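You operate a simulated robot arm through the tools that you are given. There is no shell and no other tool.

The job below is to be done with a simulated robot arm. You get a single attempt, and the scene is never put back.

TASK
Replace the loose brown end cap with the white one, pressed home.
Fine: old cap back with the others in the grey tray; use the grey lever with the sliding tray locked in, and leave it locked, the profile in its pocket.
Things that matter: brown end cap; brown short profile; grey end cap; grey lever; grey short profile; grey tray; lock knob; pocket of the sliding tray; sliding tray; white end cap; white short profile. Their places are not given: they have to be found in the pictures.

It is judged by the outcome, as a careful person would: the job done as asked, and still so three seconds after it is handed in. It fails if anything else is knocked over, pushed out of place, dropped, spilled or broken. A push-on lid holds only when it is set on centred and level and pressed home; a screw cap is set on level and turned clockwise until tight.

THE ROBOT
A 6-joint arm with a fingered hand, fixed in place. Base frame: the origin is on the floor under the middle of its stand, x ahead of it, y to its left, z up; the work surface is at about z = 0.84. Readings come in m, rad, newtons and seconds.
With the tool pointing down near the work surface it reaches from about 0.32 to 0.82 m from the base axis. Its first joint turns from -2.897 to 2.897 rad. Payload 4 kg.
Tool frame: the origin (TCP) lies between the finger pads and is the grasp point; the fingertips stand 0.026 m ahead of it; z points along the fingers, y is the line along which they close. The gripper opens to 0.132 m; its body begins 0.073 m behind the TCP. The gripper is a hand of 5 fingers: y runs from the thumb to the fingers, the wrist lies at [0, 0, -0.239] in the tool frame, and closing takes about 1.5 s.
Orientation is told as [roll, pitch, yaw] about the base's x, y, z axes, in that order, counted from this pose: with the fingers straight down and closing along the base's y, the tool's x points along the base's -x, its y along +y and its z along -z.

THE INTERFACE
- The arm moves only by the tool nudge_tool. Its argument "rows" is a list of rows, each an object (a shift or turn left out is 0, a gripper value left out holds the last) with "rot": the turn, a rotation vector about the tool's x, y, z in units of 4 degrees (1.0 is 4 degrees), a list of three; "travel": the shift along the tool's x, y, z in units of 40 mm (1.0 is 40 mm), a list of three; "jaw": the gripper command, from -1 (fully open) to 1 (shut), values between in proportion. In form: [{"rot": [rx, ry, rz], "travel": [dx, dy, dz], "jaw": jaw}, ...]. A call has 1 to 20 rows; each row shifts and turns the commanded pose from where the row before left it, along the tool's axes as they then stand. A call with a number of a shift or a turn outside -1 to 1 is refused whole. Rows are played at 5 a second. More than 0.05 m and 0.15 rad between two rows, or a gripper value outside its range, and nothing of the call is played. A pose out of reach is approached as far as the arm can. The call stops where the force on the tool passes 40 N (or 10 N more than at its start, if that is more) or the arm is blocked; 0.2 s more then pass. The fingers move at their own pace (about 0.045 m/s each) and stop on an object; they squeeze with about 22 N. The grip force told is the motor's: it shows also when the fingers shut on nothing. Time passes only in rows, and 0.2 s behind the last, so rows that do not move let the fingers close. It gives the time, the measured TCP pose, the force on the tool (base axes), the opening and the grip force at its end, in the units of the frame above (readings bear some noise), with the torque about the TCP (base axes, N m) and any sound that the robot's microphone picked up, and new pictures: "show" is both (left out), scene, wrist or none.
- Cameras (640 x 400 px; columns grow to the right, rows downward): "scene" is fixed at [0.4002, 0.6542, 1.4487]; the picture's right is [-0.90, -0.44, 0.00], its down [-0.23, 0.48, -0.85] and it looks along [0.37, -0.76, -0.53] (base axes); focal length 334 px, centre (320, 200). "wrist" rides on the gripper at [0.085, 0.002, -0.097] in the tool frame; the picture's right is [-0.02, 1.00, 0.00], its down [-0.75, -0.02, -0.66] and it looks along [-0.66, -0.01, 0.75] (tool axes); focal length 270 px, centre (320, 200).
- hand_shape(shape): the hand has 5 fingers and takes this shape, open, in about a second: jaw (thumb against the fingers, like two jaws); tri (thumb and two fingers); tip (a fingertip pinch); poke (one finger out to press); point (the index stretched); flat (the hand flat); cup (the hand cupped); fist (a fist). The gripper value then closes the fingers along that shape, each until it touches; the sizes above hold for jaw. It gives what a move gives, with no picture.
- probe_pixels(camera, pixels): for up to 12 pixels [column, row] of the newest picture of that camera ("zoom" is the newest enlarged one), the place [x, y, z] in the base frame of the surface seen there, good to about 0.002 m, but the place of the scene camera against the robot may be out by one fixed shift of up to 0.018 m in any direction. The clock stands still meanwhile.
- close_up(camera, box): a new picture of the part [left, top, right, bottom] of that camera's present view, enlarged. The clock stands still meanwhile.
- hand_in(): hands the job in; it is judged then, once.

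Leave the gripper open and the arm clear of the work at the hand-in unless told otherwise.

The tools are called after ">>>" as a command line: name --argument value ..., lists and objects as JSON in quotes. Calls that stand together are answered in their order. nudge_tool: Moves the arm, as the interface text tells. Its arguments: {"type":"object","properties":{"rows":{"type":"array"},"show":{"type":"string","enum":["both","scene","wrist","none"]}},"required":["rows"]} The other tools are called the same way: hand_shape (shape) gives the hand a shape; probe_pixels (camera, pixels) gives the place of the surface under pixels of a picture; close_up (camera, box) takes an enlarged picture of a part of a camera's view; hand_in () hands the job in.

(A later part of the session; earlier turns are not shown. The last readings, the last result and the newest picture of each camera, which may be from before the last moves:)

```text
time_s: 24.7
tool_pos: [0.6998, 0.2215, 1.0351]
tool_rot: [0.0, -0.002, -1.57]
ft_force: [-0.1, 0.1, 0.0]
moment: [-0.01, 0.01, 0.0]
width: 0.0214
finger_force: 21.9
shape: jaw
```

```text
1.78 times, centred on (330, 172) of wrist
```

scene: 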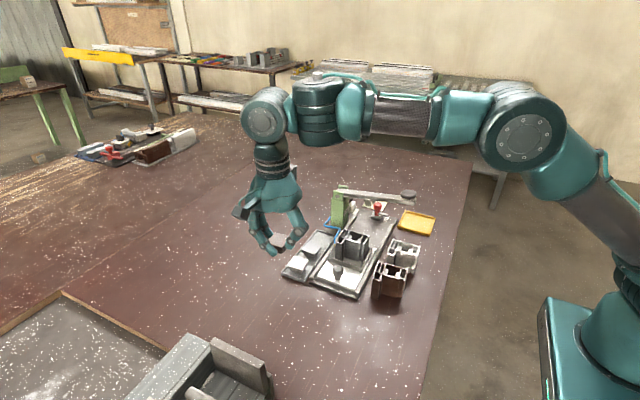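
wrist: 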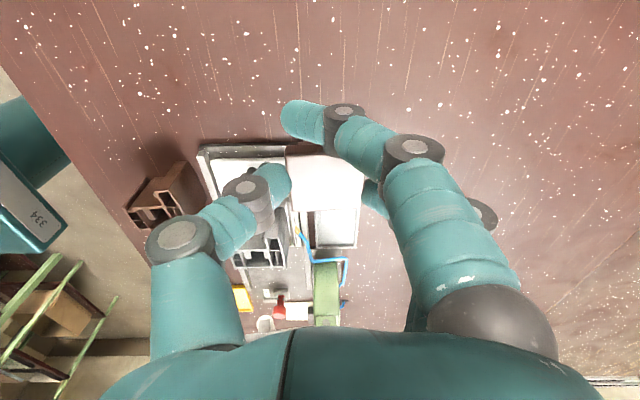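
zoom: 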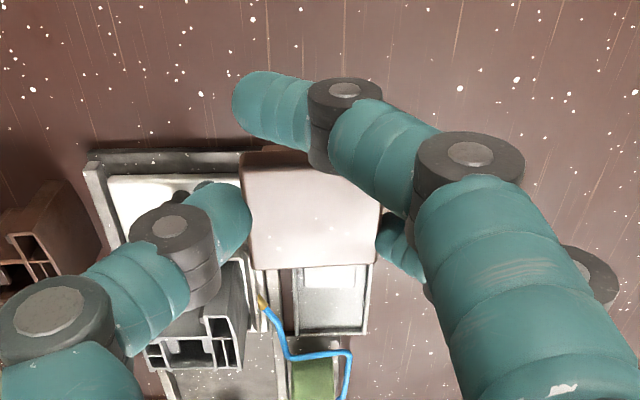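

The cap is held level (top 14.5 mm under the TCP); table z≈0.8405. Descending to about 2 mm above contact, then in small steps.

>>> nudge_tool --rows '[{"travel": [0, 0, 0.8]}, {"travel": [0, 0, 0.8]}, {"travel": [0, 0, 0.8]}, {"travel": [0, 0, 0.7]}, {"travel": [0, 0, 0.4]}, {"travel": [0, 0, 0.25]}, {"travel": [0, 0, 0.05]}, {}, {}]' --show "both"

>>> close_up --camera "scene" --box '[210, 190, 330, 290]'

```text
time_s: 26.7
tool_pos: [0.6991, 0.2198, 0.8826]
tool_rot: [0.0, 0.0, -1.571]
ft_force: [-0.5, 0.2, 0.8]
moment: [0.01, 0.04, 0.03]
width: 0.0212
finger_force: 22.0
shape: jaw
```

scene: 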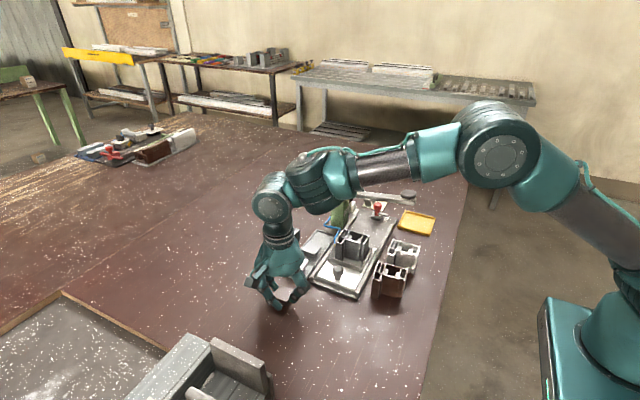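
wrist: 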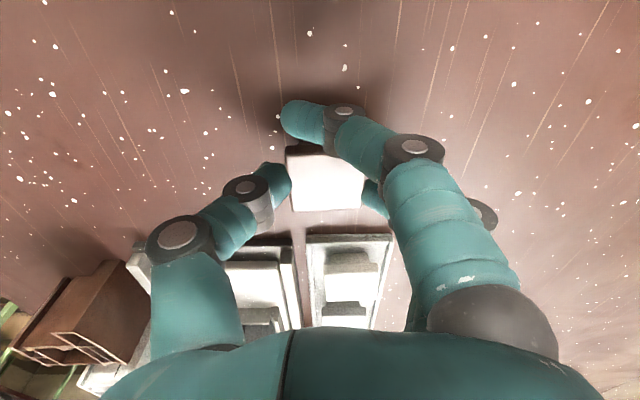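

```text
4.00 times, centred on (270, 240) of scene
```

zoom: 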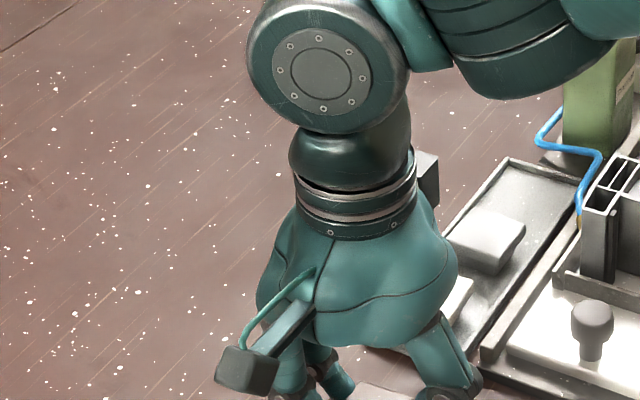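

No contact yet at TCP z 0.8826. Lowering in 1 mm steps.

>>> nudge_tool --rows '[{"travel": [0, 0, 0.025]}, {"travel": [0, 0, 0.025]}, {"travel": [0, 0, 0.025]}, {}]' --show "none"

```text
time_s: 27.7
tool_pos: [0.6993, 0.2199, 0.8799]
tool_rot: [0.0, 0.001, -1.57]
ft_force: [-0.5, 0.5, -0.2]
moment: [-0.03, -0.03, 0.0]
width: 0.0211
finger_force: 22.1
shape: jaw
```

>>> nudge_tool --rows '[{"travel": [0, 0, 0.025]}, {"travel": [0, 0, 0.025]}, {}]' --show "none"

```text
time_s: 28.5
tool_pos: [0.6996, 0.2206, 0.8784]
tool_rot: [0.002, -0.001, -1.571]
ft_force: [-1.6, 0.2, 11.1]
moment: [-0.01, -0.12, -0.01]
width: 0.0214
finger_force: 22.5
shape: jaw
```

Contact (11 N): cap is on the table. Opening to 60 mm and rising straight up.

>>> nudge_tool --rows '[{"travel": [0, 0, -0.02], "jaw": 0.3}, {"jaw": 0.09}, {"jaw": 0.09}, {"jaw": 0.09}, {"jaw": 0.09}, {"jaw": 0.09}]' --show "wrist"

```text
time_s: 29.9
tool_pos: [0.7001, 0.2206, 0.8781]
tool_rot: [-0.001, -0.001, -1.571]
ft_force: [-0.6, 0.4, -0.7]
moment: [-0.01, 0.0, -0.06]
width: 0.0594
finger_force: 0.1
shape: jaw
```

wrist: 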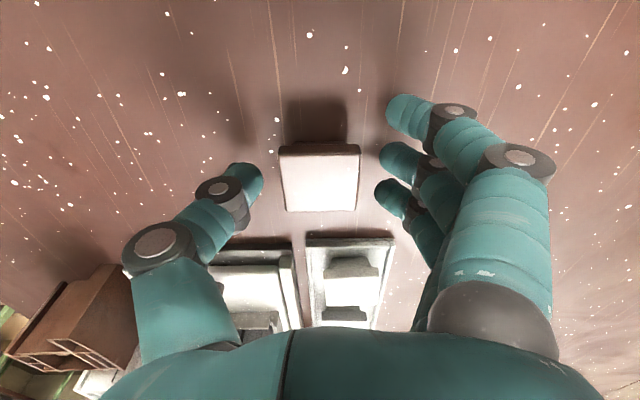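

The brown cap stands upright on the table. Rising and moving over to look down at the open profile chamber from about (0.611, 0.06, 1.05).

>>> nudge_tool --rows '[{"travel": [0, 0, -0.3]}, {"travel": [0, 0, -0.8]}, {"travel": [0, 0, -0.9]}, {"travel": [0, 0, -0.9]}, {"travel": [0, 0, -0.9]}, {"travel": [-0.8, -0.45, -0.3]}, {"travel": [-0.8, -0.45, -0.1]}, {"travel": [-0.8, -0.45, 0]}, {"travel": [-0.8, -0.45, 0]}, {"travel": [-0.8, -0.425, 0]}, {}, {}]' --show "both"

>>> close_up --camera "wrist" --box '[260, 100, 400, 190]'

```text
time_s: 32.5
tool_pos: [0.6104, 0.0583, 1.0481]
tool_rot: [0.0, 0.0, -1.573]
ft_force: [0.8, -0.4, 0.6]
moment: [-0.01, -0.04, 0.0]
width: 0.0591
finger_force: 0.1
shape: jaw
```

scene: 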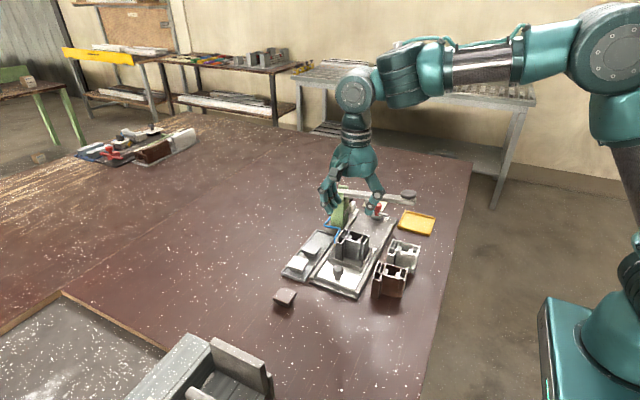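
wrist: 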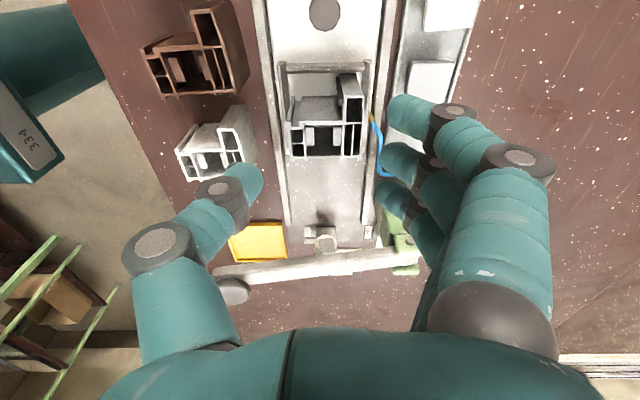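

```text
4.44 times, centred on (330, 145) of wrist
```

zoom: 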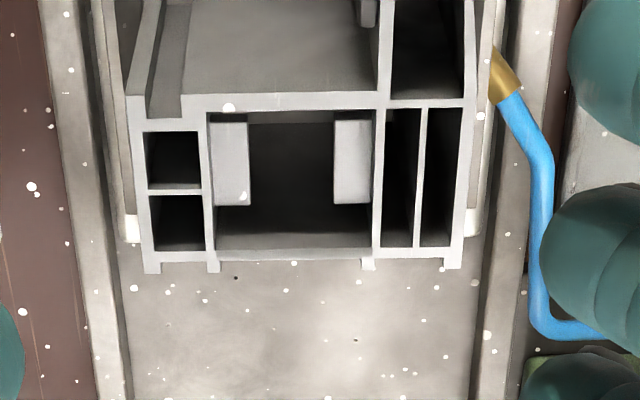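

Excellent view into the chamber with two guide pads inside. Probing its rims for the placing target.

>>> probe_pixels --camera "zoom" --pixels '[[208, 180], [208, 140], [208, 225], [377, 180], [377, 140], [377, 225], [240, 101], [340, 101], [240, 254], [340, 254], [230, 135], [352, 135]]'

>>> probe_pixels --camera "zoom" --pixels '[[230, 190], [352, 190], [140, 180], [465, 180], [215, 110], [372, 110], [138, 258], [455, 258], [290, 200], [290, 235], [230, 205], [352, 202]]'

```text
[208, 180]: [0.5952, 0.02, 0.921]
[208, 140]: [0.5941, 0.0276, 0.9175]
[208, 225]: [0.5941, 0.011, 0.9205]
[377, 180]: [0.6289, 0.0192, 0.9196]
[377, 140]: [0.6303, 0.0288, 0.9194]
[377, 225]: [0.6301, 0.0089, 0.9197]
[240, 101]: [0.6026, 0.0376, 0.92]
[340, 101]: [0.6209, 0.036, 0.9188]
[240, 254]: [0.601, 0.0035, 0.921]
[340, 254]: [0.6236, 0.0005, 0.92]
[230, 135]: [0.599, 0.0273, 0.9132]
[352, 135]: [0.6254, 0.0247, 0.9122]
```

```text
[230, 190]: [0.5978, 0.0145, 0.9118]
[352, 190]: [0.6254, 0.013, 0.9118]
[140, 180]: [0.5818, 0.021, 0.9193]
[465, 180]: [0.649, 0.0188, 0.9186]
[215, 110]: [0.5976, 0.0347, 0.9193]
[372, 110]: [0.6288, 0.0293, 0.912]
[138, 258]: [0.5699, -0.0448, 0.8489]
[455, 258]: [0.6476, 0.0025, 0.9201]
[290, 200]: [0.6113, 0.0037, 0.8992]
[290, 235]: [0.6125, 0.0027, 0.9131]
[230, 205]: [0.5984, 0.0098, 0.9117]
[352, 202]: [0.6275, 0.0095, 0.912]
```

Chamber centre ≈(0.612, 0.0195), rim z≈0.920, pads 8 mm below. Now moving above the white cap (≈0.719, 0.1185) at z≈1.008 to measure it.

>>> nudge_tool --rows '[{"travel": [0.376, 0.68, 0]}, {"travel": [0.376, 0.68, 0.2]}, {"travel": [0.376, 0.68, 0.4]}, {"travel": [0.376, 0.68, 0.4]}, {}, {}]' --show "both"

>>> close_up --camera "wrist" --box '[260, 60, 400, 150]'

```text
time_s: 33.9
tool_pos: [0.7191, 0.1206, 1.0052]
tool_rot: [0.0, 0.0, -1.571]
ft_force: [-0.1, 0.1, -0.2]
moment: [-0.02, -0.03, -0.01]
width: 0.0592
finger_force: 0.1
shape: jaw
```

scene: 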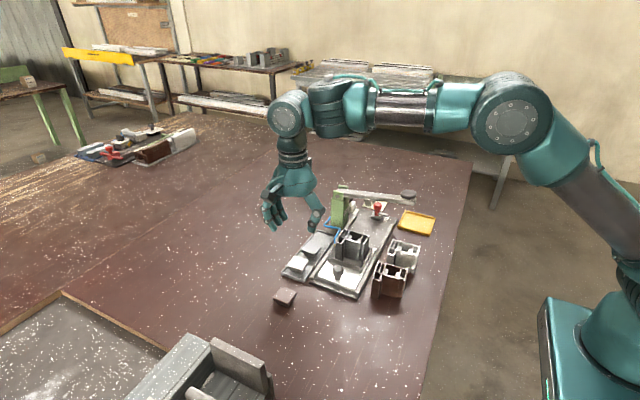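
wrist: 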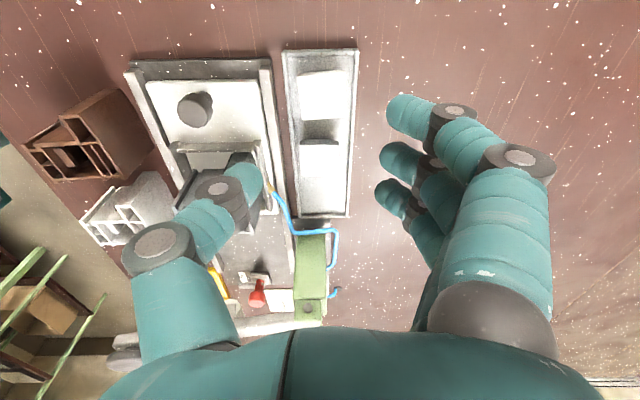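

```text
4.44 times, centred on (330, 105) of wrist
```

zoom: 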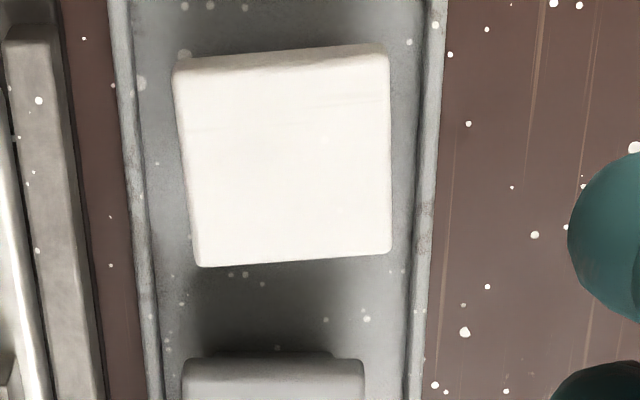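

The white cap seems rotated a few degrees. Probing its corners and edges to find the angle and centre.

>>> probe_pixels --camera "zoom" --pixels '[[205, 258], [383, 246], [183, 75], [380, 60], [195, 165], [382, 150], [290, 252], [280, 70], [290, 160], [150, 200], [410, 200], [200, 375]]'

>>> probe_pixels --camera "zoom" --pixels '[[199, 230], [189, 165], [182, 110], [388, 230], [388, 165], [388, 100], [230, 263], [290, 259], [350, 254], [220, 370], [330, 370], [275, 362]]'

```text
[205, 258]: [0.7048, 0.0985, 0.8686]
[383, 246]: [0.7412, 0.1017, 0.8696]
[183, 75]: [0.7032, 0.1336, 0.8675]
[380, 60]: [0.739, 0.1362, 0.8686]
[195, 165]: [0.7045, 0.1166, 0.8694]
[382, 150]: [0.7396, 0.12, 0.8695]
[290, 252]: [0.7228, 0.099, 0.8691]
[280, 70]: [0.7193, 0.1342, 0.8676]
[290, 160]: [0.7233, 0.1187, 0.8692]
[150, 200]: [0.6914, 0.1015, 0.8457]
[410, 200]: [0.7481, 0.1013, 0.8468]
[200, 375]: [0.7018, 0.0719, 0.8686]
```

```text
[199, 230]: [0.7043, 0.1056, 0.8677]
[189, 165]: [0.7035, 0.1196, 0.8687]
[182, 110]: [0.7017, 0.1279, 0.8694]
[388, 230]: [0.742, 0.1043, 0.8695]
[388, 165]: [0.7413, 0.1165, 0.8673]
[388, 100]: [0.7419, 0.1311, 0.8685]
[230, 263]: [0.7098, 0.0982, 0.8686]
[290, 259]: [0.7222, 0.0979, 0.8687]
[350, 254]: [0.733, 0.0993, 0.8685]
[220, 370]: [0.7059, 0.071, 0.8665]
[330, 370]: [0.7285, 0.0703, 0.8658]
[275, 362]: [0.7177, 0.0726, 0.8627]
```

Cap centre ≈(0.722, 0.1177), rotated about +4°. I'll check the rail's outer edge first for thumb clearance.

>>> probe_pixels --camera "zoom" --pixels '[[62, 130], [72, 130], [80, 200], [40, 130], [85, 250], [95, 330]]'

>>> nudge_tool --rows '[{"rot": [0, 0, -1], "jaw": 0.21}, {"travel": [0, 0.0725, 0.2]}, {"travel": [0, 0, 0.5]}, {"travel": [0, 0, 0.5]}, {}]' --show "wrist"

```text
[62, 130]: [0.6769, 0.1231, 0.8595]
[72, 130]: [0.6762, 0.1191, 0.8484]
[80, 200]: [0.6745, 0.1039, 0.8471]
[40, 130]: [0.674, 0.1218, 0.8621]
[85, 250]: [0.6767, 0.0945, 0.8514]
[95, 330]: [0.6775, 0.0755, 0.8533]
```

```text
time_s: 35.1
tool_pos: [0.7224, 0.1202, 0.9586]
tool_rot: [-0.002, 0.0, -1.501]
ft_force: [-0.6, -0.5, -0.6]
moment: [-0.02, -0.04, -0.03]
width: 0.0528
finger_force: 0.1
shape: jaw
```

wrist: 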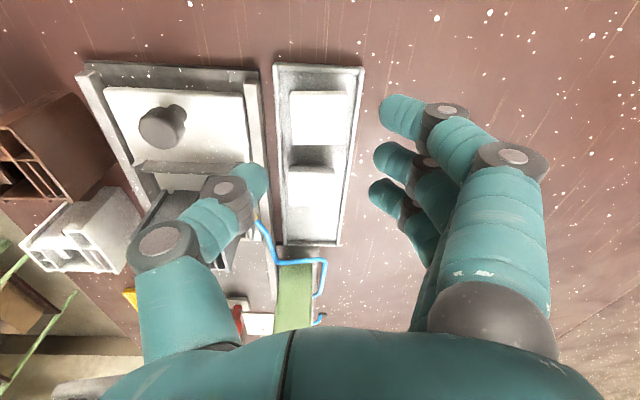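

Rail edge is at x=0.677, thumb's outer side about 0.680; fine. Descending to TCP z≈0.884.

>>> nudge_tool --rows '[{"travel": [0, 0, 0.5]}, {"travel": [0, 0, 0.5]}, {"travel": [0, 0, 0.4]}, {"travel": [0, 0, 0.25]}, {"travel": [0, 0, 0.215]}, {}, {}]' --show "wrist"

>>> close_up --camera "wrist" --box '[220, 100, 420, 225]'

>>> close_up --camera "scene" --box '[260, 200, 360, 290]'

```text
time_s: 36.7
tool_pos: [0.7232, 0.1212, 0.8837]
tool_rot: [0.0, 0.0, -1.501]
ft_force: [-0.1, -0.4, 0.6]
moment: [-0.01, 0.02, 0.0]
width: 0.053
finger_force: 0.0
shape: jaw
```

wrist: 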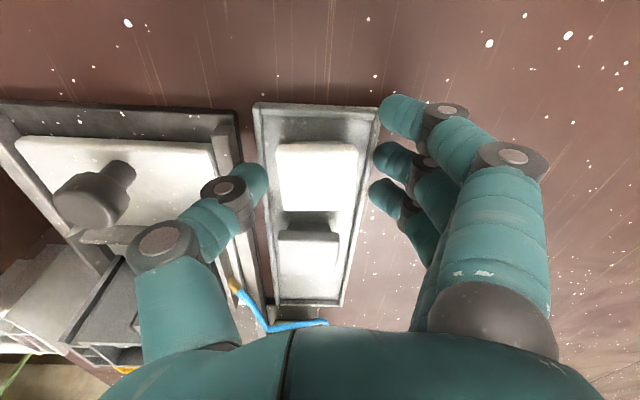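

```text
3.20 times, centred on (320, 162) of wrist
```

zoom: 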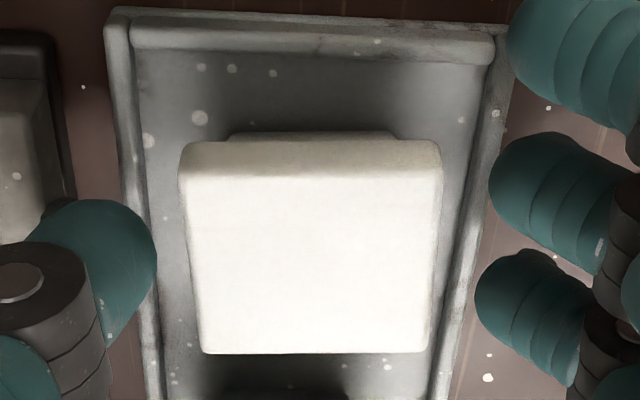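

```text
4.44 times, centred on (310, 245) of scene
```

zoom: 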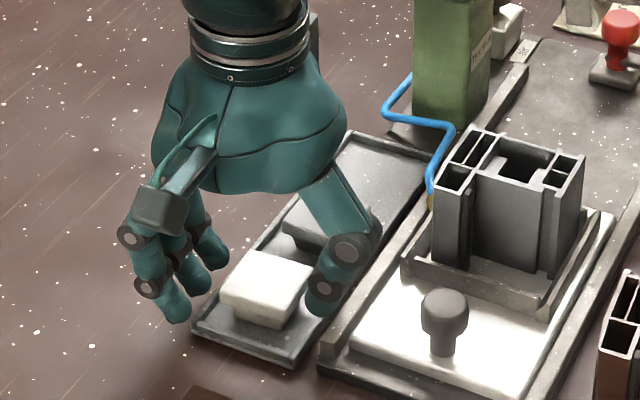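

Aligned with the cap. Closing on it.

>>> nudge_tool --rows '[{"jaw": 0.3}, {"jaw": 0.35}, {"jaw": 0.4}, {"jaw": 0.45}, {"jaw": 0.5}, {"jaw": 0.55}, {"jaw": 0.55}, {"jaw": 0.55}]' --show "wrist"

>>> close_up --camera "wrist" --box '[220, 100, 420, 225]'

>>> probe_pixels --camera "wrist" --pixels '[[295, 165], [295, 200], [350, 200], [325, 190], [345, 178], [305, 150]]'

```text
time_s: 38.5
tool_pos: [0.7227, 0.1209, 0.8842]
tool_rot: [0.0, -0.001, -1.503]
ft_force: [0.4, 0.0, 1.4]
moment: [0.0, -0.02, 0.02]
width: 0.0217
finger_force: 22.2
shape: jaw
```

wrist: 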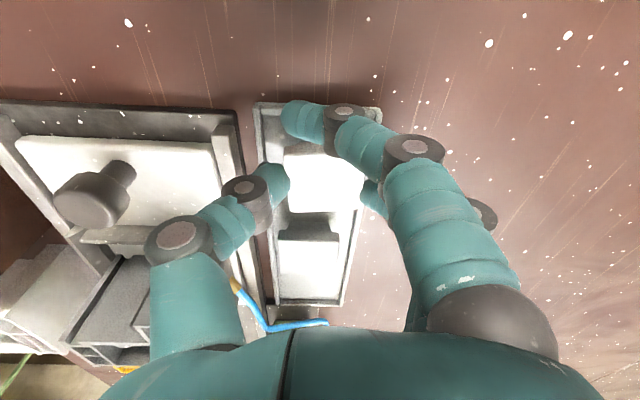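

```text
3.20 times, centred on (320, 162) of wrist
```

zoom: 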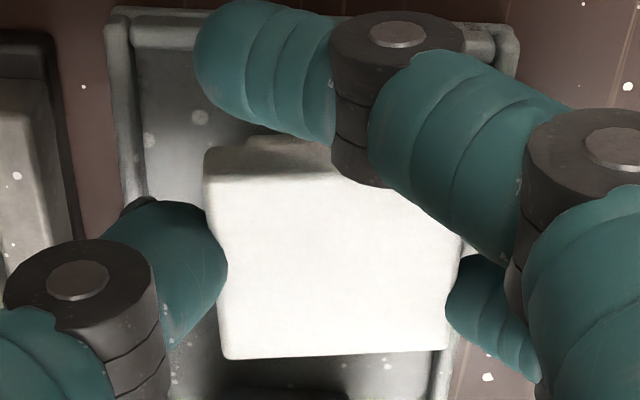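

```text
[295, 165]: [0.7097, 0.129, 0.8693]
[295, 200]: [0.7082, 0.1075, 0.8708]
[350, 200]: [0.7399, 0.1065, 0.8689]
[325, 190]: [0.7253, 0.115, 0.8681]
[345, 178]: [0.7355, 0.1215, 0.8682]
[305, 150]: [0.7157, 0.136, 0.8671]
```

The white cap is gripped (22 N), slightly turned in the grip (~2.5°). Lifting straight up to z≈1.03, then measuring it.

>>> nudge_tool --rows '[{"travel": [0, 0, -0.1]}, {"travel": [0, 0, -0.25]}, {"travel": [0, 0, -0.6]}, {"travel": [0, 0, -0.8]}, {"travel": [0, 0, -0.9]}, {"travel": [0, 0, -0.9]}, {"travel": [0, 0, -0.1]}, {}, {}]' --show "both"

>>> close_up --camera "wrist" --box '[260, 130, 390, 220]'

```text
time_s: 40.5
tool_pos: [0.7222, 0.1199, 1.03]
tool_rot: [0.0, 0.001, -1.502]
ft_force: [-0.1, 0.1, -1.0]
moment: [0.06, -0.01, 0.01]
width: 0.0214
finger_force: 22.1
shape: jaw
```

scene: 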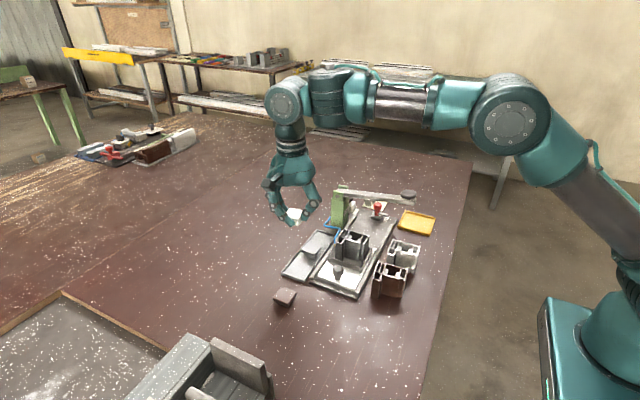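
wrist: 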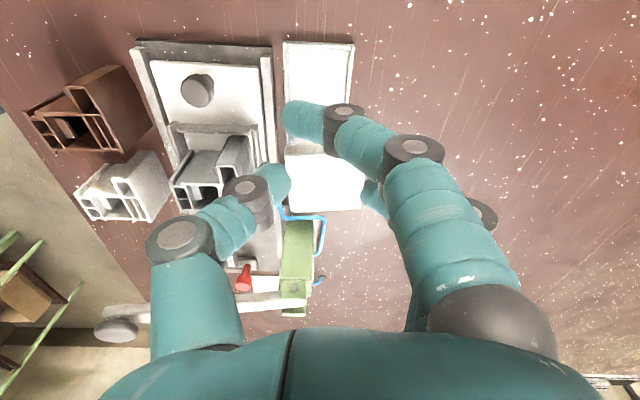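

```text
4.44 times, centred on (325, 175) of wrist
```

zoom: 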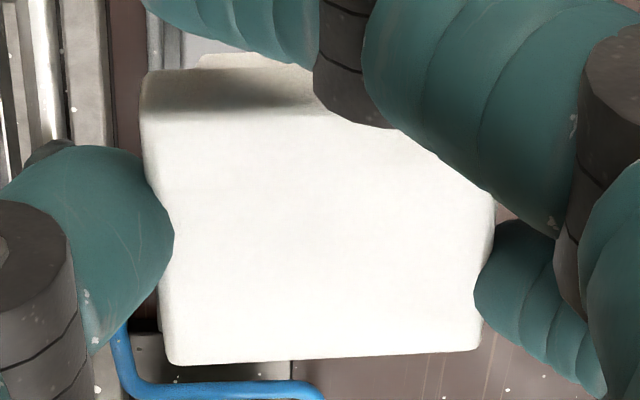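

Probing the held cap's edges to get its centre and rotation relative to the tool.

>>> probe_pixels --camera "zoom" --pixels '[[190, 358], [260, 356], [330, 354], [400, 350], [465, 345], [150, 125], [170, 300], [172, 345], [486, 215], [478, 330], [300, 250], [200, 125]]'

>>> probe_pixels --camera "zoom" --pixels '[[160, 78], [230, 80], [290, 90], [160, 100], [240, 105], [220, 60], [280, 62], [180, 140], [400, 200], [470, 250], [200, 330], [440, 330]]'

```text
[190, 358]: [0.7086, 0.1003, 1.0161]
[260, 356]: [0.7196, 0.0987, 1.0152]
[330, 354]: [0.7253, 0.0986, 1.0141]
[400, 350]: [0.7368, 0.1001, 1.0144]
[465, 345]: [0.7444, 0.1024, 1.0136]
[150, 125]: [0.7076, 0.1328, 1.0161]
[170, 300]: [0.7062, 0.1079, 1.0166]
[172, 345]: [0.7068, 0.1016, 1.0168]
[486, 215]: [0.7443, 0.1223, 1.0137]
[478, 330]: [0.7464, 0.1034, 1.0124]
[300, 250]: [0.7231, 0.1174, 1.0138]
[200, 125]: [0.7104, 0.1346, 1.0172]
```

```text
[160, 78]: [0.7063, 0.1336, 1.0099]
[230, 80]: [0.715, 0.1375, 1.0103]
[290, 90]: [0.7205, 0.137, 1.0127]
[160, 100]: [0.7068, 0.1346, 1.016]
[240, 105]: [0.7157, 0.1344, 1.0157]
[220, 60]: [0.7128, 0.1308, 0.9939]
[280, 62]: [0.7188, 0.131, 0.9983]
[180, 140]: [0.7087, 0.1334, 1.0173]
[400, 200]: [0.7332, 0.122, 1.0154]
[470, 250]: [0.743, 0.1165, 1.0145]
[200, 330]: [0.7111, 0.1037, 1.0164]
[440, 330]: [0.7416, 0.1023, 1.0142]
```

The held cap seems tilted a few degrees (higher on the robot side). More probes to average that.

>>> probe_pixels --camera "zoom" --pixels '[[185, 150], [190, 180], [190, 210], [190, 240], [190, 270], [190, 300], [455, 215], [460, 235], [460, 255], [458, 275], [455, 295], [455, 315]]'

>>> probe_pixels --camera "zoom" --pixels '[[215, 150], [250, 150], [290, 150], [330, 150], [360, 160], [390, 170], [215, 340], [250, 340], [300, 338], [350, 336], [400, 335], [430, 333]]'

```text
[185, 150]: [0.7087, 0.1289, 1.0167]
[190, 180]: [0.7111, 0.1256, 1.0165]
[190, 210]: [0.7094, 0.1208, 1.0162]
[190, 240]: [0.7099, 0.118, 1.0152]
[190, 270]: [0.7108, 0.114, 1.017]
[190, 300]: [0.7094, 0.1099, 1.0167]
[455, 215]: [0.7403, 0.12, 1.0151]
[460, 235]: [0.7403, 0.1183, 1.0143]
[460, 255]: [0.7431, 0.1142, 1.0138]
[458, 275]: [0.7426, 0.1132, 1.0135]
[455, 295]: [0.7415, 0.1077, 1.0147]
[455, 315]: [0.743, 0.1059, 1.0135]
```

```text
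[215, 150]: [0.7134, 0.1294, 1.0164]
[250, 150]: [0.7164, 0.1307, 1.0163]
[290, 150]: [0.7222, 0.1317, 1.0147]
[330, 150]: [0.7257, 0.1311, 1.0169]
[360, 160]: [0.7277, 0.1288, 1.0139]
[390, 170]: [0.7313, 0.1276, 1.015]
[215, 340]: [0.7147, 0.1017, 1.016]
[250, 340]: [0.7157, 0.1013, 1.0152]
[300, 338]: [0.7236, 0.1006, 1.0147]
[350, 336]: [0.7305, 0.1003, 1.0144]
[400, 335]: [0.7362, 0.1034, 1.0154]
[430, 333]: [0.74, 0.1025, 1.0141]
```

Averaged: the held cap is tilted about 4° (robot side high), with its centre about (+4, −2) mm from the TCP. I'll turn the tool back to yaw −90°, carry the cap above the profile, then tilt the tool −4° about tool x to level the cap, and re-check.

>>> nudge_tool --rows '[{"rot": [0, 0, 1]}, {"travel": [-0.6125, -0.719, 0]}, {"travel": [-0.6125, -0.719, 0]}, {"travel": [-0.6125, -0.719, 0]}, {"travel": [-0.6125, -0.719, 0]}, {}, {"rot": [-0.5, 0, 0]}, {"rot": [-0.5, 0, 0]}, {}, {}]' --show "both"

>>> close_up --camera "wrist" --box '[260, 90, 400, 220]'

>>> close_up --camera "scene" --box '[310, 180, 410, 270]'

```text
time_s: 42.7
tool_pos: [0.6056, 0.023, 1.0302]
tool_rot: [0.071, 0.0, -1.571]
ft_force: [0.0, -0.1, 0.8]
moment: [0.0, 0.04, -0.02]
width: 0.0212
finger_force: 21.8
shape: jaw
```

scene: 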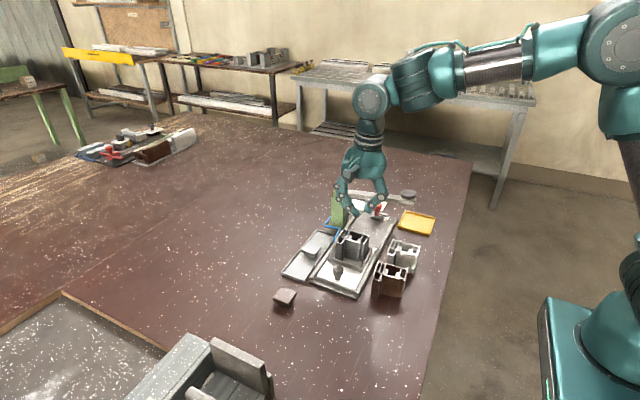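
wrist: 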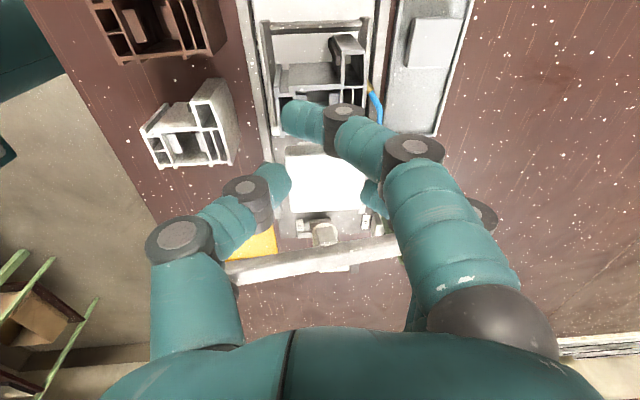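

```text
3.08 times, centred on (330, 155) of wrist
```

zoom: 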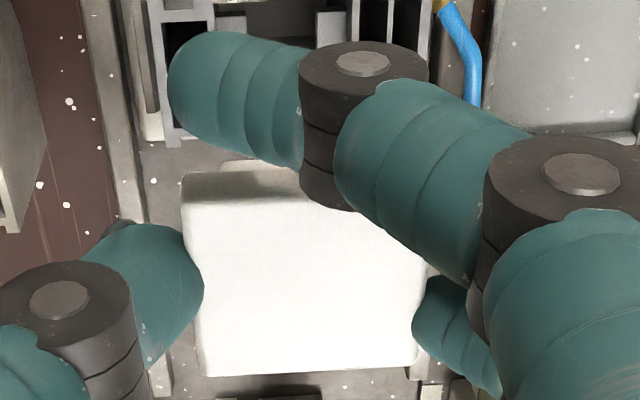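

```text
4.44 times, centred on (360, 225) of scene
```

zoom: 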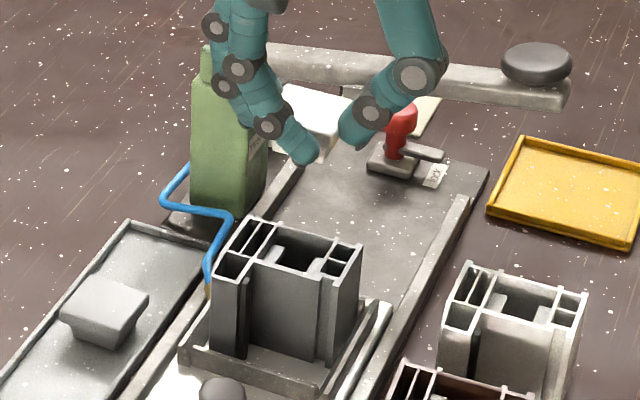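

Probing the held cap again for level and its centre.

>>> probe_pixels --camera "zoom" --pixels '[[205, 220], [210, 250], [215, 280], [215, 310], [215, 340], [220, 360], [400, 270], [400, 290], [400, 310], [398, 330], [395, 345], [390, 355]]'

>>> probe_pixels --camera "zoom" --pixels '[[184, 215], [198, 300], [204, 360], [415, 320], [412, 350], [424, 265], [230, 371], [290, 371], [350, 369], [230, 205], [290, 210], [200, 205]]'

```text
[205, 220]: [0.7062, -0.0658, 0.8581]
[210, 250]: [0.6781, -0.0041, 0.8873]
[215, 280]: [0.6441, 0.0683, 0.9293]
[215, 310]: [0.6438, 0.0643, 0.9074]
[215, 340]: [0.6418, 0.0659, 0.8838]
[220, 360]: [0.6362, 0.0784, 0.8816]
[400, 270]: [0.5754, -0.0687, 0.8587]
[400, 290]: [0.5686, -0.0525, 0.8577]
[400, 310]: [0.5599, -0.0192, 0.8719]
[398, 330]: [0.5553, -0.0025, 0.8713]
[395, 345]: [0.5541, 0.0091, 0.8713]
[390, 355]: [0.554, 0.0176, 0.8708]
```

```text
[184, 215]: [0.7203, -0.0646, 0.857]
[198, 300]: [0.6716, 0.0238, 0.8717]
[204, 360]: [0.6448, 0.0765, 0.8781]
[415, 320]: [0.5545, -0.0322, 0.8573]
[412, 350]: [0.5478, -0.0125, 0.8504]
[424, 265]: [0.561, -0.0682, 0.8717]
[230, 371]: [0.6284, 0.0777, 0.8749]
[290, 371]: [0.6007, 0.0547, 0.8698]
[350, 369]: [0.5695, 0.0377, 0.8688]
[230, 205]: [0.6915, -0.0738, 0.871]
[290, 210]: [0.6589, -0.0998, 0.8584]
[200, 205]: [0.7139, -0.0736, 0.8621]
```

Those went to the scene zoom; I'll retake the wrist zoom and probe that.

>>> close_up --camera "wrist" --box '[260, 90, 400, 220]'

>>> probe_pixels --camera "zoom" --pixels '[[205, 220], [210, 250], [215, 280], [215, 310], [215, 340], [220, 360], [400, 270], [400, 290], [400, 310], [398, 330], [395, 345], [390, 355]]'

>>> probe_pixels --camera "zoom" --pixels '[[184, 215], [200, 310], [204, 355], [413, 320], [412, 350], [418, 285], [230, 371], [290, 371], [350, 369], [230, 203], [290, 210], [205, 205]]'

```text
3.08 times, centred on (330, 155) of wrist
```

zoom: 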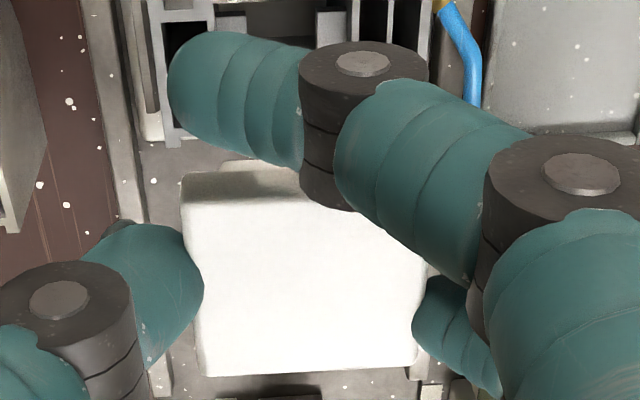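

```text
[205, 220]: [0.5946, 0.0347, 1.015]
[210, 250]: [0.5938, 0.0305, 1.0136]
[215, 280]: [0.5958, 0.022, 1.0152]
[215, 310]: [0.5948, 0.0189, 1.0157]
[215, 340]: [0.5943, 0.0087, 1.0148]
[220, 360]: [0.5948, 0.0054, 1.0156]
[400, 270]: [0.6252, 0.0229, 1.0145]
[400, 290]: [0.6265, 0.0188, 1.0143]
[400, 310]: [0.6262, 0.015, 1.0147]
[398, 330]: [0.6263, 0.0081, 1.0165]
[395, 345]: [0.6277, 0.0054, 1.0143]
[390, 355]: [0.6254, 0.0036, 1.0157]
```

```text
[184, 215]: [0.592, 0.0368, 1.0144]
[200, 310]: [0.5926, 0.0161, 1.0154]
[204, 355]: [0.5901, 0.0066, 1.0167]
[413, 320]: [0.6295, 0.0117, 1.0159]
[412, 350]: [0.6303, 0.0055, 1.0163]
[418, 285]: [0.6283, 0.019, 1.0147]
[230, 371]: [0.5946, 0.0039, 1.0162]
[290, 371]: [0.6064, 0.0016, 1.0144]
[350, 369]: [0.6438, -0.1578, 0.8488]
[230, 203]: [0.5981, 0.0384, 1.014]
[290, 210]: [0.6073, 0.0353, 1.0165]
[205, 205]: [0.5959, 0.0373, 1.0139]
```

The cap is now level; centre ≈(0.6106, 0.0193) versus target (0.612, 0.0195). I'll shift +1.4 mm in x and descend 60 mm (compensating for the 4° tool tilt), leaving the plug about 10 mm over the rim, then look.

>>> nudge_tool --rows '[{"travel": [0, -0.02, 0.4]}, {"travel": [0, -0.02, 0.4]}, {"travel": [0, -0.015, 0.4]}, {"travel": [0, -0.015, 0.3]}, {}, {}]' --show "both"

>>> close_up --camera "scene" --box '[320, 200, 400, 270]'

>>> close_up --camera "wrist" --box '[260, 90, 400, 220]'

```text
time_s: 44.1
tool_pos: [0.6075, 0.0214, 0.969]
tool_rot: [0.07, 0.0, -1.569]
ft_force: [0.5, -0.2, 1.0]
moment: [0.02, -0.03, -0.01]
width: 0.0215
finger_force: 21.7
shape: jaw
```

scene: 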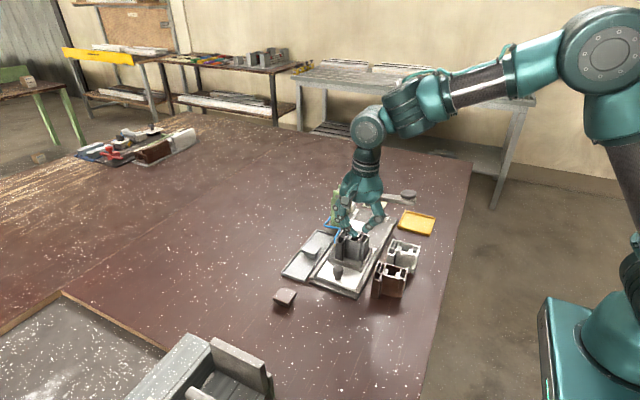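
wrist: 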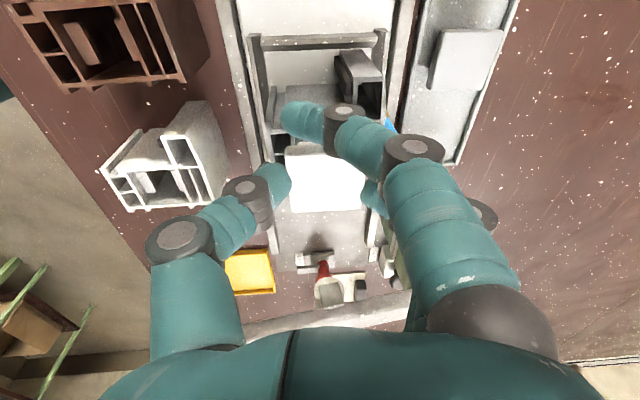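

```text
5.71 times, centred on (360, 235) of scene
```

zoom: 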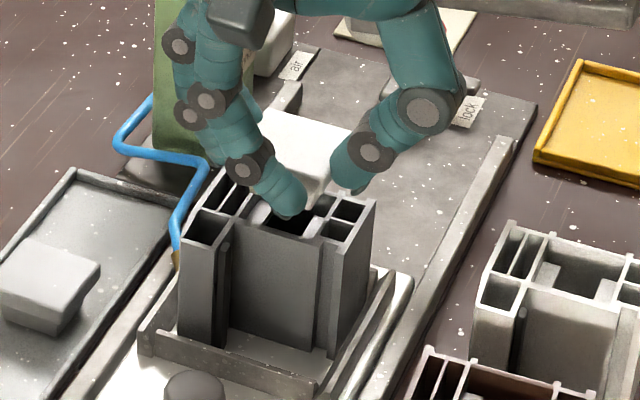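

```text
3.08 times, centred on (330, 155) of wrist
```

zoom: 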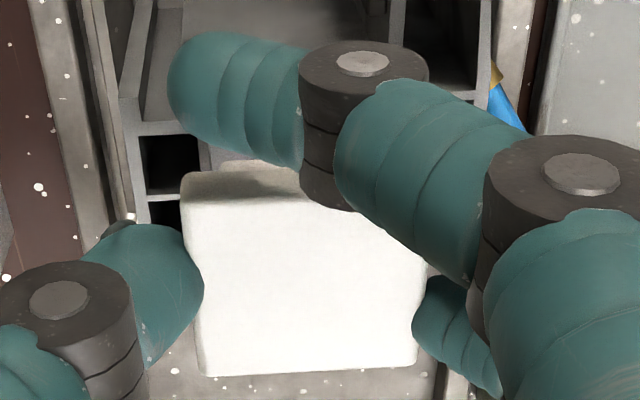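

Checking cap versus profile in this wrist zoom.

>>> probe_pixels --camera "zoom" --pixels '[[127, 120], [138, 180], [170, 196], [120, 110], [200, 310], [206, 350], [413, 320], [410, 350], [300, 372], [250, 374], [350, 370], [290, 290]]'

>>> probe_pixels --camera "zoom" --pixels '[[186, 220], [190, 250], [206, 330], [415, 300], [412, 335], [416, 285], [225, 205], [260, 205], [200, 204], [380, 369], [270, 373], [320, 371]]'

```text
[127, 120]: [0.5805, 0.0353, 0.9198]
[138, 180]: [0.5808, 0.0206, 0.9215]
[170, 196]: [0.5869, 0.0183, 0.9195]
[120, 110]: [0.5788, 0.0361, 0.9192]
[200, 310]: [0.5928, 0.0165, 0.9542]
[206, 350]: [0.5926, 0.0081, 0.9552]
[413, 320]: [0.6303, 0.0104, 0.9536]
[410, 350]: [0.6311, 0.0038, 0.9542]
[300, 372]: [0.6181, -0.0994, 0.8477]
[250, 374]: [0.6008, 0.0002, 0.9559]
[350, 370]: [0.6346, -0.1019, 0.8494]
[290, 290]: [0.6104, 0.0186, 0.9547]
```

```text
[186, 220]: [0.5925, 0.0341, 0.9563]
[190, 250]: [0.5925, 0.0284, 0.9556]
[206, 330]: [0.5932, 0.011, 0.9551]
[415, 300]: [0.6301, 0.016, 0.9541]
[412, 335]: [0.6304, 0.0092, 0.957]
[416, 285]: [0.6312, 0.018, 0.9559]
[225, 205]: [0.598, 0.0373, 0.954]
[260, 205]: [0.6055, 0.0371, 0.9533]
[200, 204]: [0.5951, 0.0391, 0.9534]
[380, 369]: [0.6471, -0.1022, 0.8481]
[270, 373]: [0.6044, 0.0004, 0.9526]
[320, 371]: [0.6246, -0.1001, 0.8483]
```

Cap centre ≈(0.6115, 0.019), no yaw error, level. Lowering 14 mm, then in small steps until contact with the pads (expected about 18 mm).

>>> nudge_tool --rows '[{"travel": [0, -0.008, 0.12]}, {"travel": [0, -0.006, 0.12]}, {"travel": [0, -0.004, 0.11]}, {}, {}]' --show "none"

>>> nudge_tool --rows '[{"travel": [0, -0.002, 0.03]}, {"travel": [0, -0.002, 0.03]}, {}]' --show "none"

```text
time_s: 45.3
tool_pos: [0.6083, 0.0223, 0.9553]
tool_rot: [0.071, 0.0, -1.571]
ft_force: [0.5, 0.6, -0.2]
moment: [0.0, -0.02, 0.01]
width: 0.0211
finger_force: 21.7
shape: jaw
```

```text
time_s: 46.1
tool_pos: [0.6088, 0.0211, 0.9529]
tool_rot: [0.07, -0.001, -1.571]
ft_force: [0.3, 0.0, 0.7]
moment: [0.0, 0.01, 0.0]
width: 0.0214
finger_force: 21.7
shape: jaw
```

No contact at TCP z 0.953. Continuing in ~1 mm steps.

>>> nudge_tool --rows '[{"travel": [0, -0.002, 0.025]}, {"travel": [0, -0.002, 0.025]}, {}]' --show "none"

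>>> nudge_tool --rows '[{"travel": [0, -0.001, 0.02]}, {}]' --show "both"

>>> close_up --camera "scene" --box '[320, 200, 400, 270]'

>>> close_up --camera "wrist" --box '[260, 90, 400, 220]'

```text
time_s: 46.9
tool_pos: [0.6091, 0.0241, 0.9509]
tool_rot: [0.07, 0.0, -1.57]
ft_force: [0.4, 0.0, -0.7]
moment: [0.01, 0.02, 0.01]
width: 0.0214
finger_force: 22.0
shape: jaw
```

```text
time_s: 47.5
tool_pos: [0.608, 0.0227, 0.9507]
tool_rot: [0.071, -0.001, -1.571]
ft_force: [0.4, -0.1, -1.3]
moment: [0.01, 0.0, 0.02]
width: 0.0214
finger_force: 22.0
shape: jaw
```

scene: 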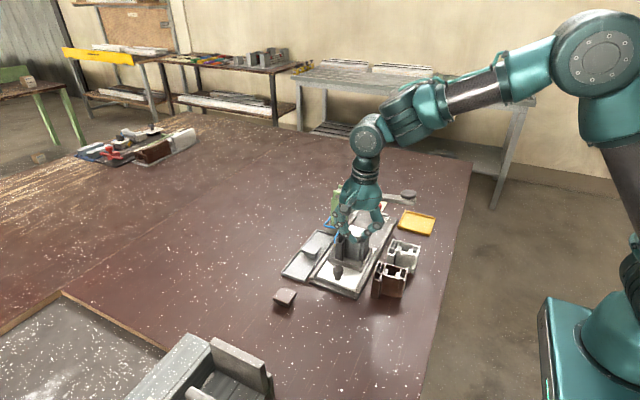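
wrist: 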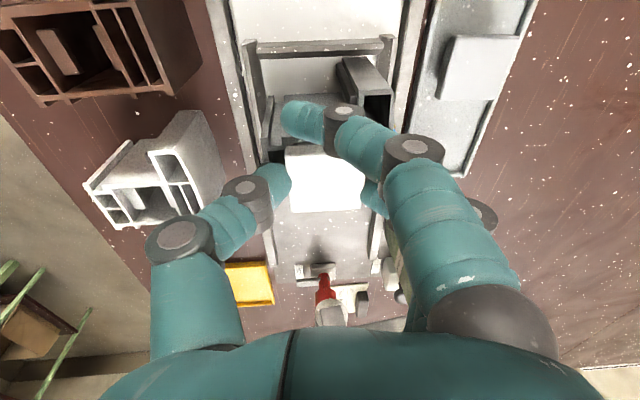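

```text
5.71 times, centred on (360, 235) of scene
```

zoom: 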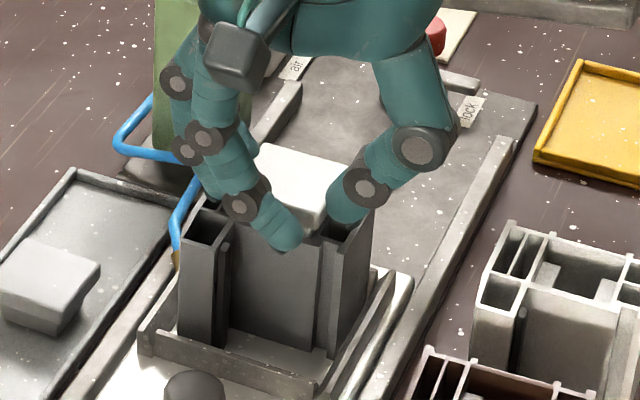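

```text
3.08 times, centred on (330, 155) of wrist
```

zoom: 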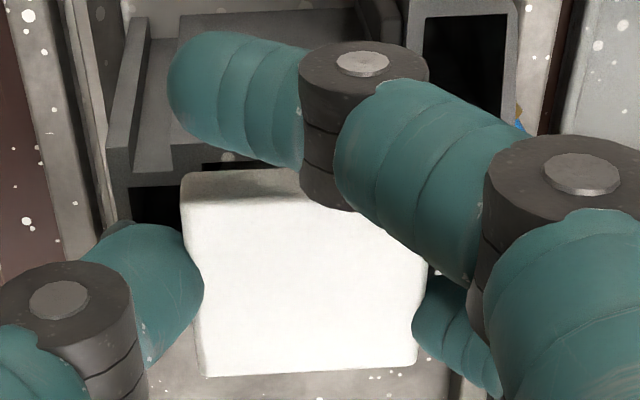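

No contact yet. Probing cap top and edges again.

>>> probe_pixels --camera "zoom" --pixels '[[290, 290], [206, 330], [190, 240], [250, 250], [412, 330], [415, 300], [390, 340], [230, 360], [350, 300], [115, 180], [250, 373], [225, 205]]'

>>> nudge_tool --rows '[{"travel": [0, -0.001, 0.02]}, {"travel": [0, -0.001, 0.02]}, {}]' --show "none"

```text
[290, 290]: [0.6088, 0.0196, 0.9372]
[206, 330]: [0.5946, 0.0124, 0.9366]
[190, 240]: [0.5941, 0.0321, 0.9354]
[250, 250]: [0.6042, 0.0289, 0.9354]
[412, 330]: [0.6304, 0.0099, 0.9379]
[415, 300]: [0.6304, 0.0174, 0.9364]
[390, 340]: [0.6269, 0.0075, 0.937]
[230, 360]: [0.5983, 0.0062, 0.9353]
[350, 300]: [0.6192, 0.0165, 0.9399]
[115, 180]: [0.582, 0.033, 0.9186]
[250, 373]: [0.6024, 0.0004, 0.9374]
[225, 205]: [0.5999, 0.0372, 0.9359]
```

```text
time_s: 48.3
tool_pos: [0.6082, 0.0206, 0.9493]
tool_rot: [0.069, 0.001, -1.571]
ft_force: [-0.6, 1.2, 7.1]
moment: [0.02, -0.02, 0.02]
width: 0.0216
finger_force: 22.1
shape: jaw
```

Contact (7 N) with the cap top at ≈0.935, the same loose height the brown cap had: the plug is on the pads. Releasing the cap.

>>> nudge_tool --rows '[{"travel": [0, 0, -0.012], "jaw": 0.45}, {"jaw": 0.35}, {"jaw": 0.25}, {"jaw": 0.15}, {"jaw": 0.09}, {}, {}]' --show "wrist"

>>> close_up --camera "wrist" --box '[250, 90, 400, 220]'

```text
time_s: 49.9
tool_pos: [0.6086, 0.0234, 0.9481]
tool_rot: [0.069, -0.001, -1.571]
ft_force: [-0.1, 0.3, -0.7]
moment: [-0.01, 0.0, -0.02]
width: 0.059
finger_force: 0.0
shape: jaw
```

wrist: 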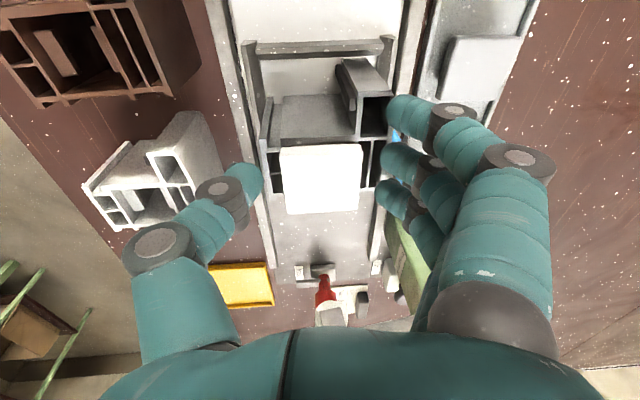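

```text
3.08 times, centred on (325, 155) of wrist
```

zoom: 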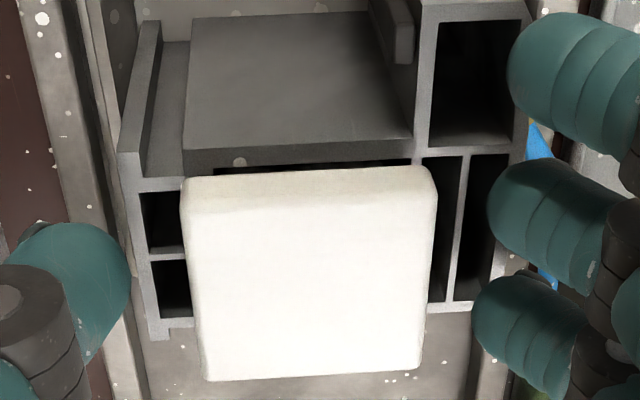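

Released. Rising along the tool axis, then levelling the tool and looking at the cap.

>>> nudge_tool --rows '[{"travel": [0, 0, -0.3]}, {"travel": [0, 0, -0.7]}, {"travel": [0, 0, -0.9]}, {"rot": [0.5, 0, 0]}, {"rot": [0.5, 0, 0]}, {"travel": [0.9, 0.15, -0.1]}, {}, {}]' --show "both"

>>> close_up --camera "scene" --box '[320, 200, 400, 270]'

>>> close_up --camera "wrist" --box '[260, 90, 400, 180]'

```text
time_s: 51.7
tool_pos: [0.6084, 0.0589, 1.029]
tool_rot: [0.001, 0.001, -1.572]
ft_force: [-1.0, -0.1, -0.1]
moment: [0.01, 0.0, -0.03]
width: 0.0592
finger_force: 0.1
shape: jaw
```

scene: 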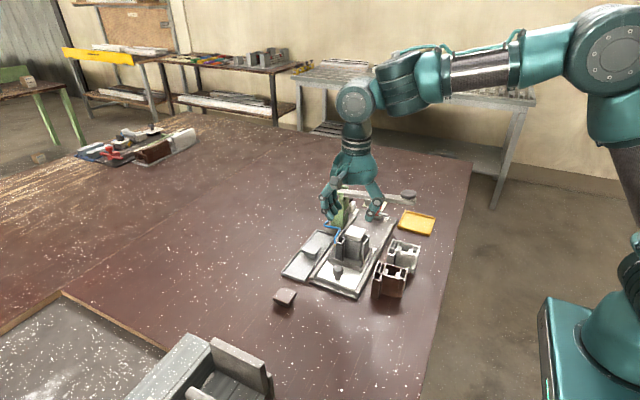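
wrist: 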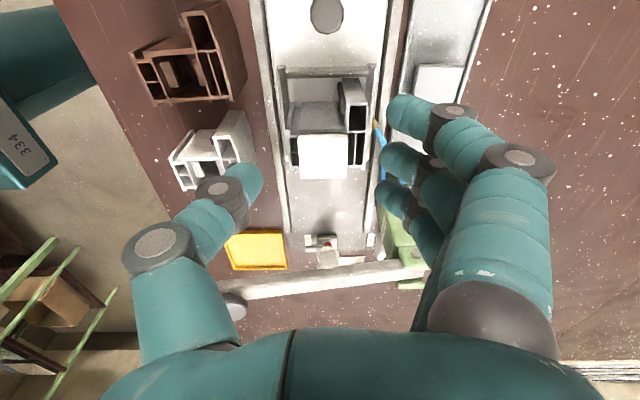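

```text
5.71 times, centred on (360, 235) of scene
```

zoom: 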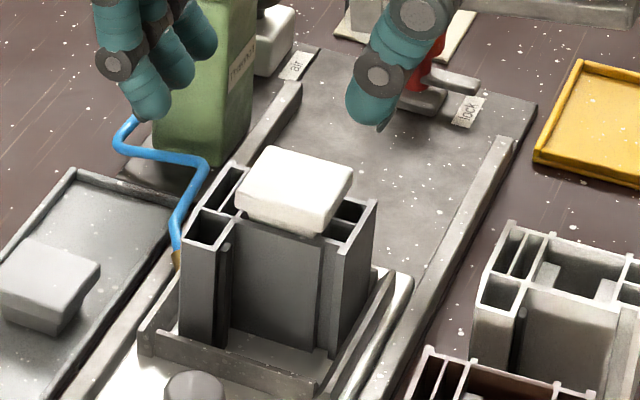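

```text
4.44 times, centred on (330, 135) of wrist
```

zoom: 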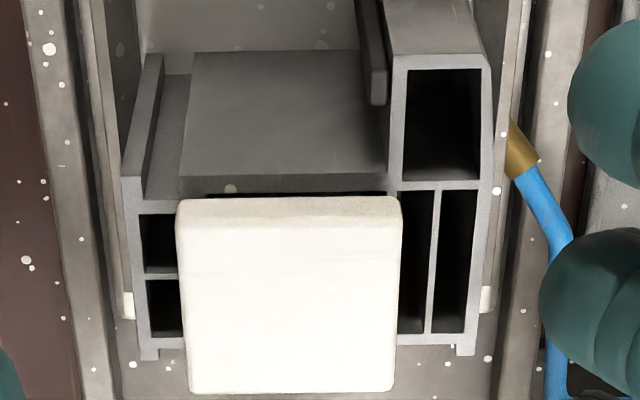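

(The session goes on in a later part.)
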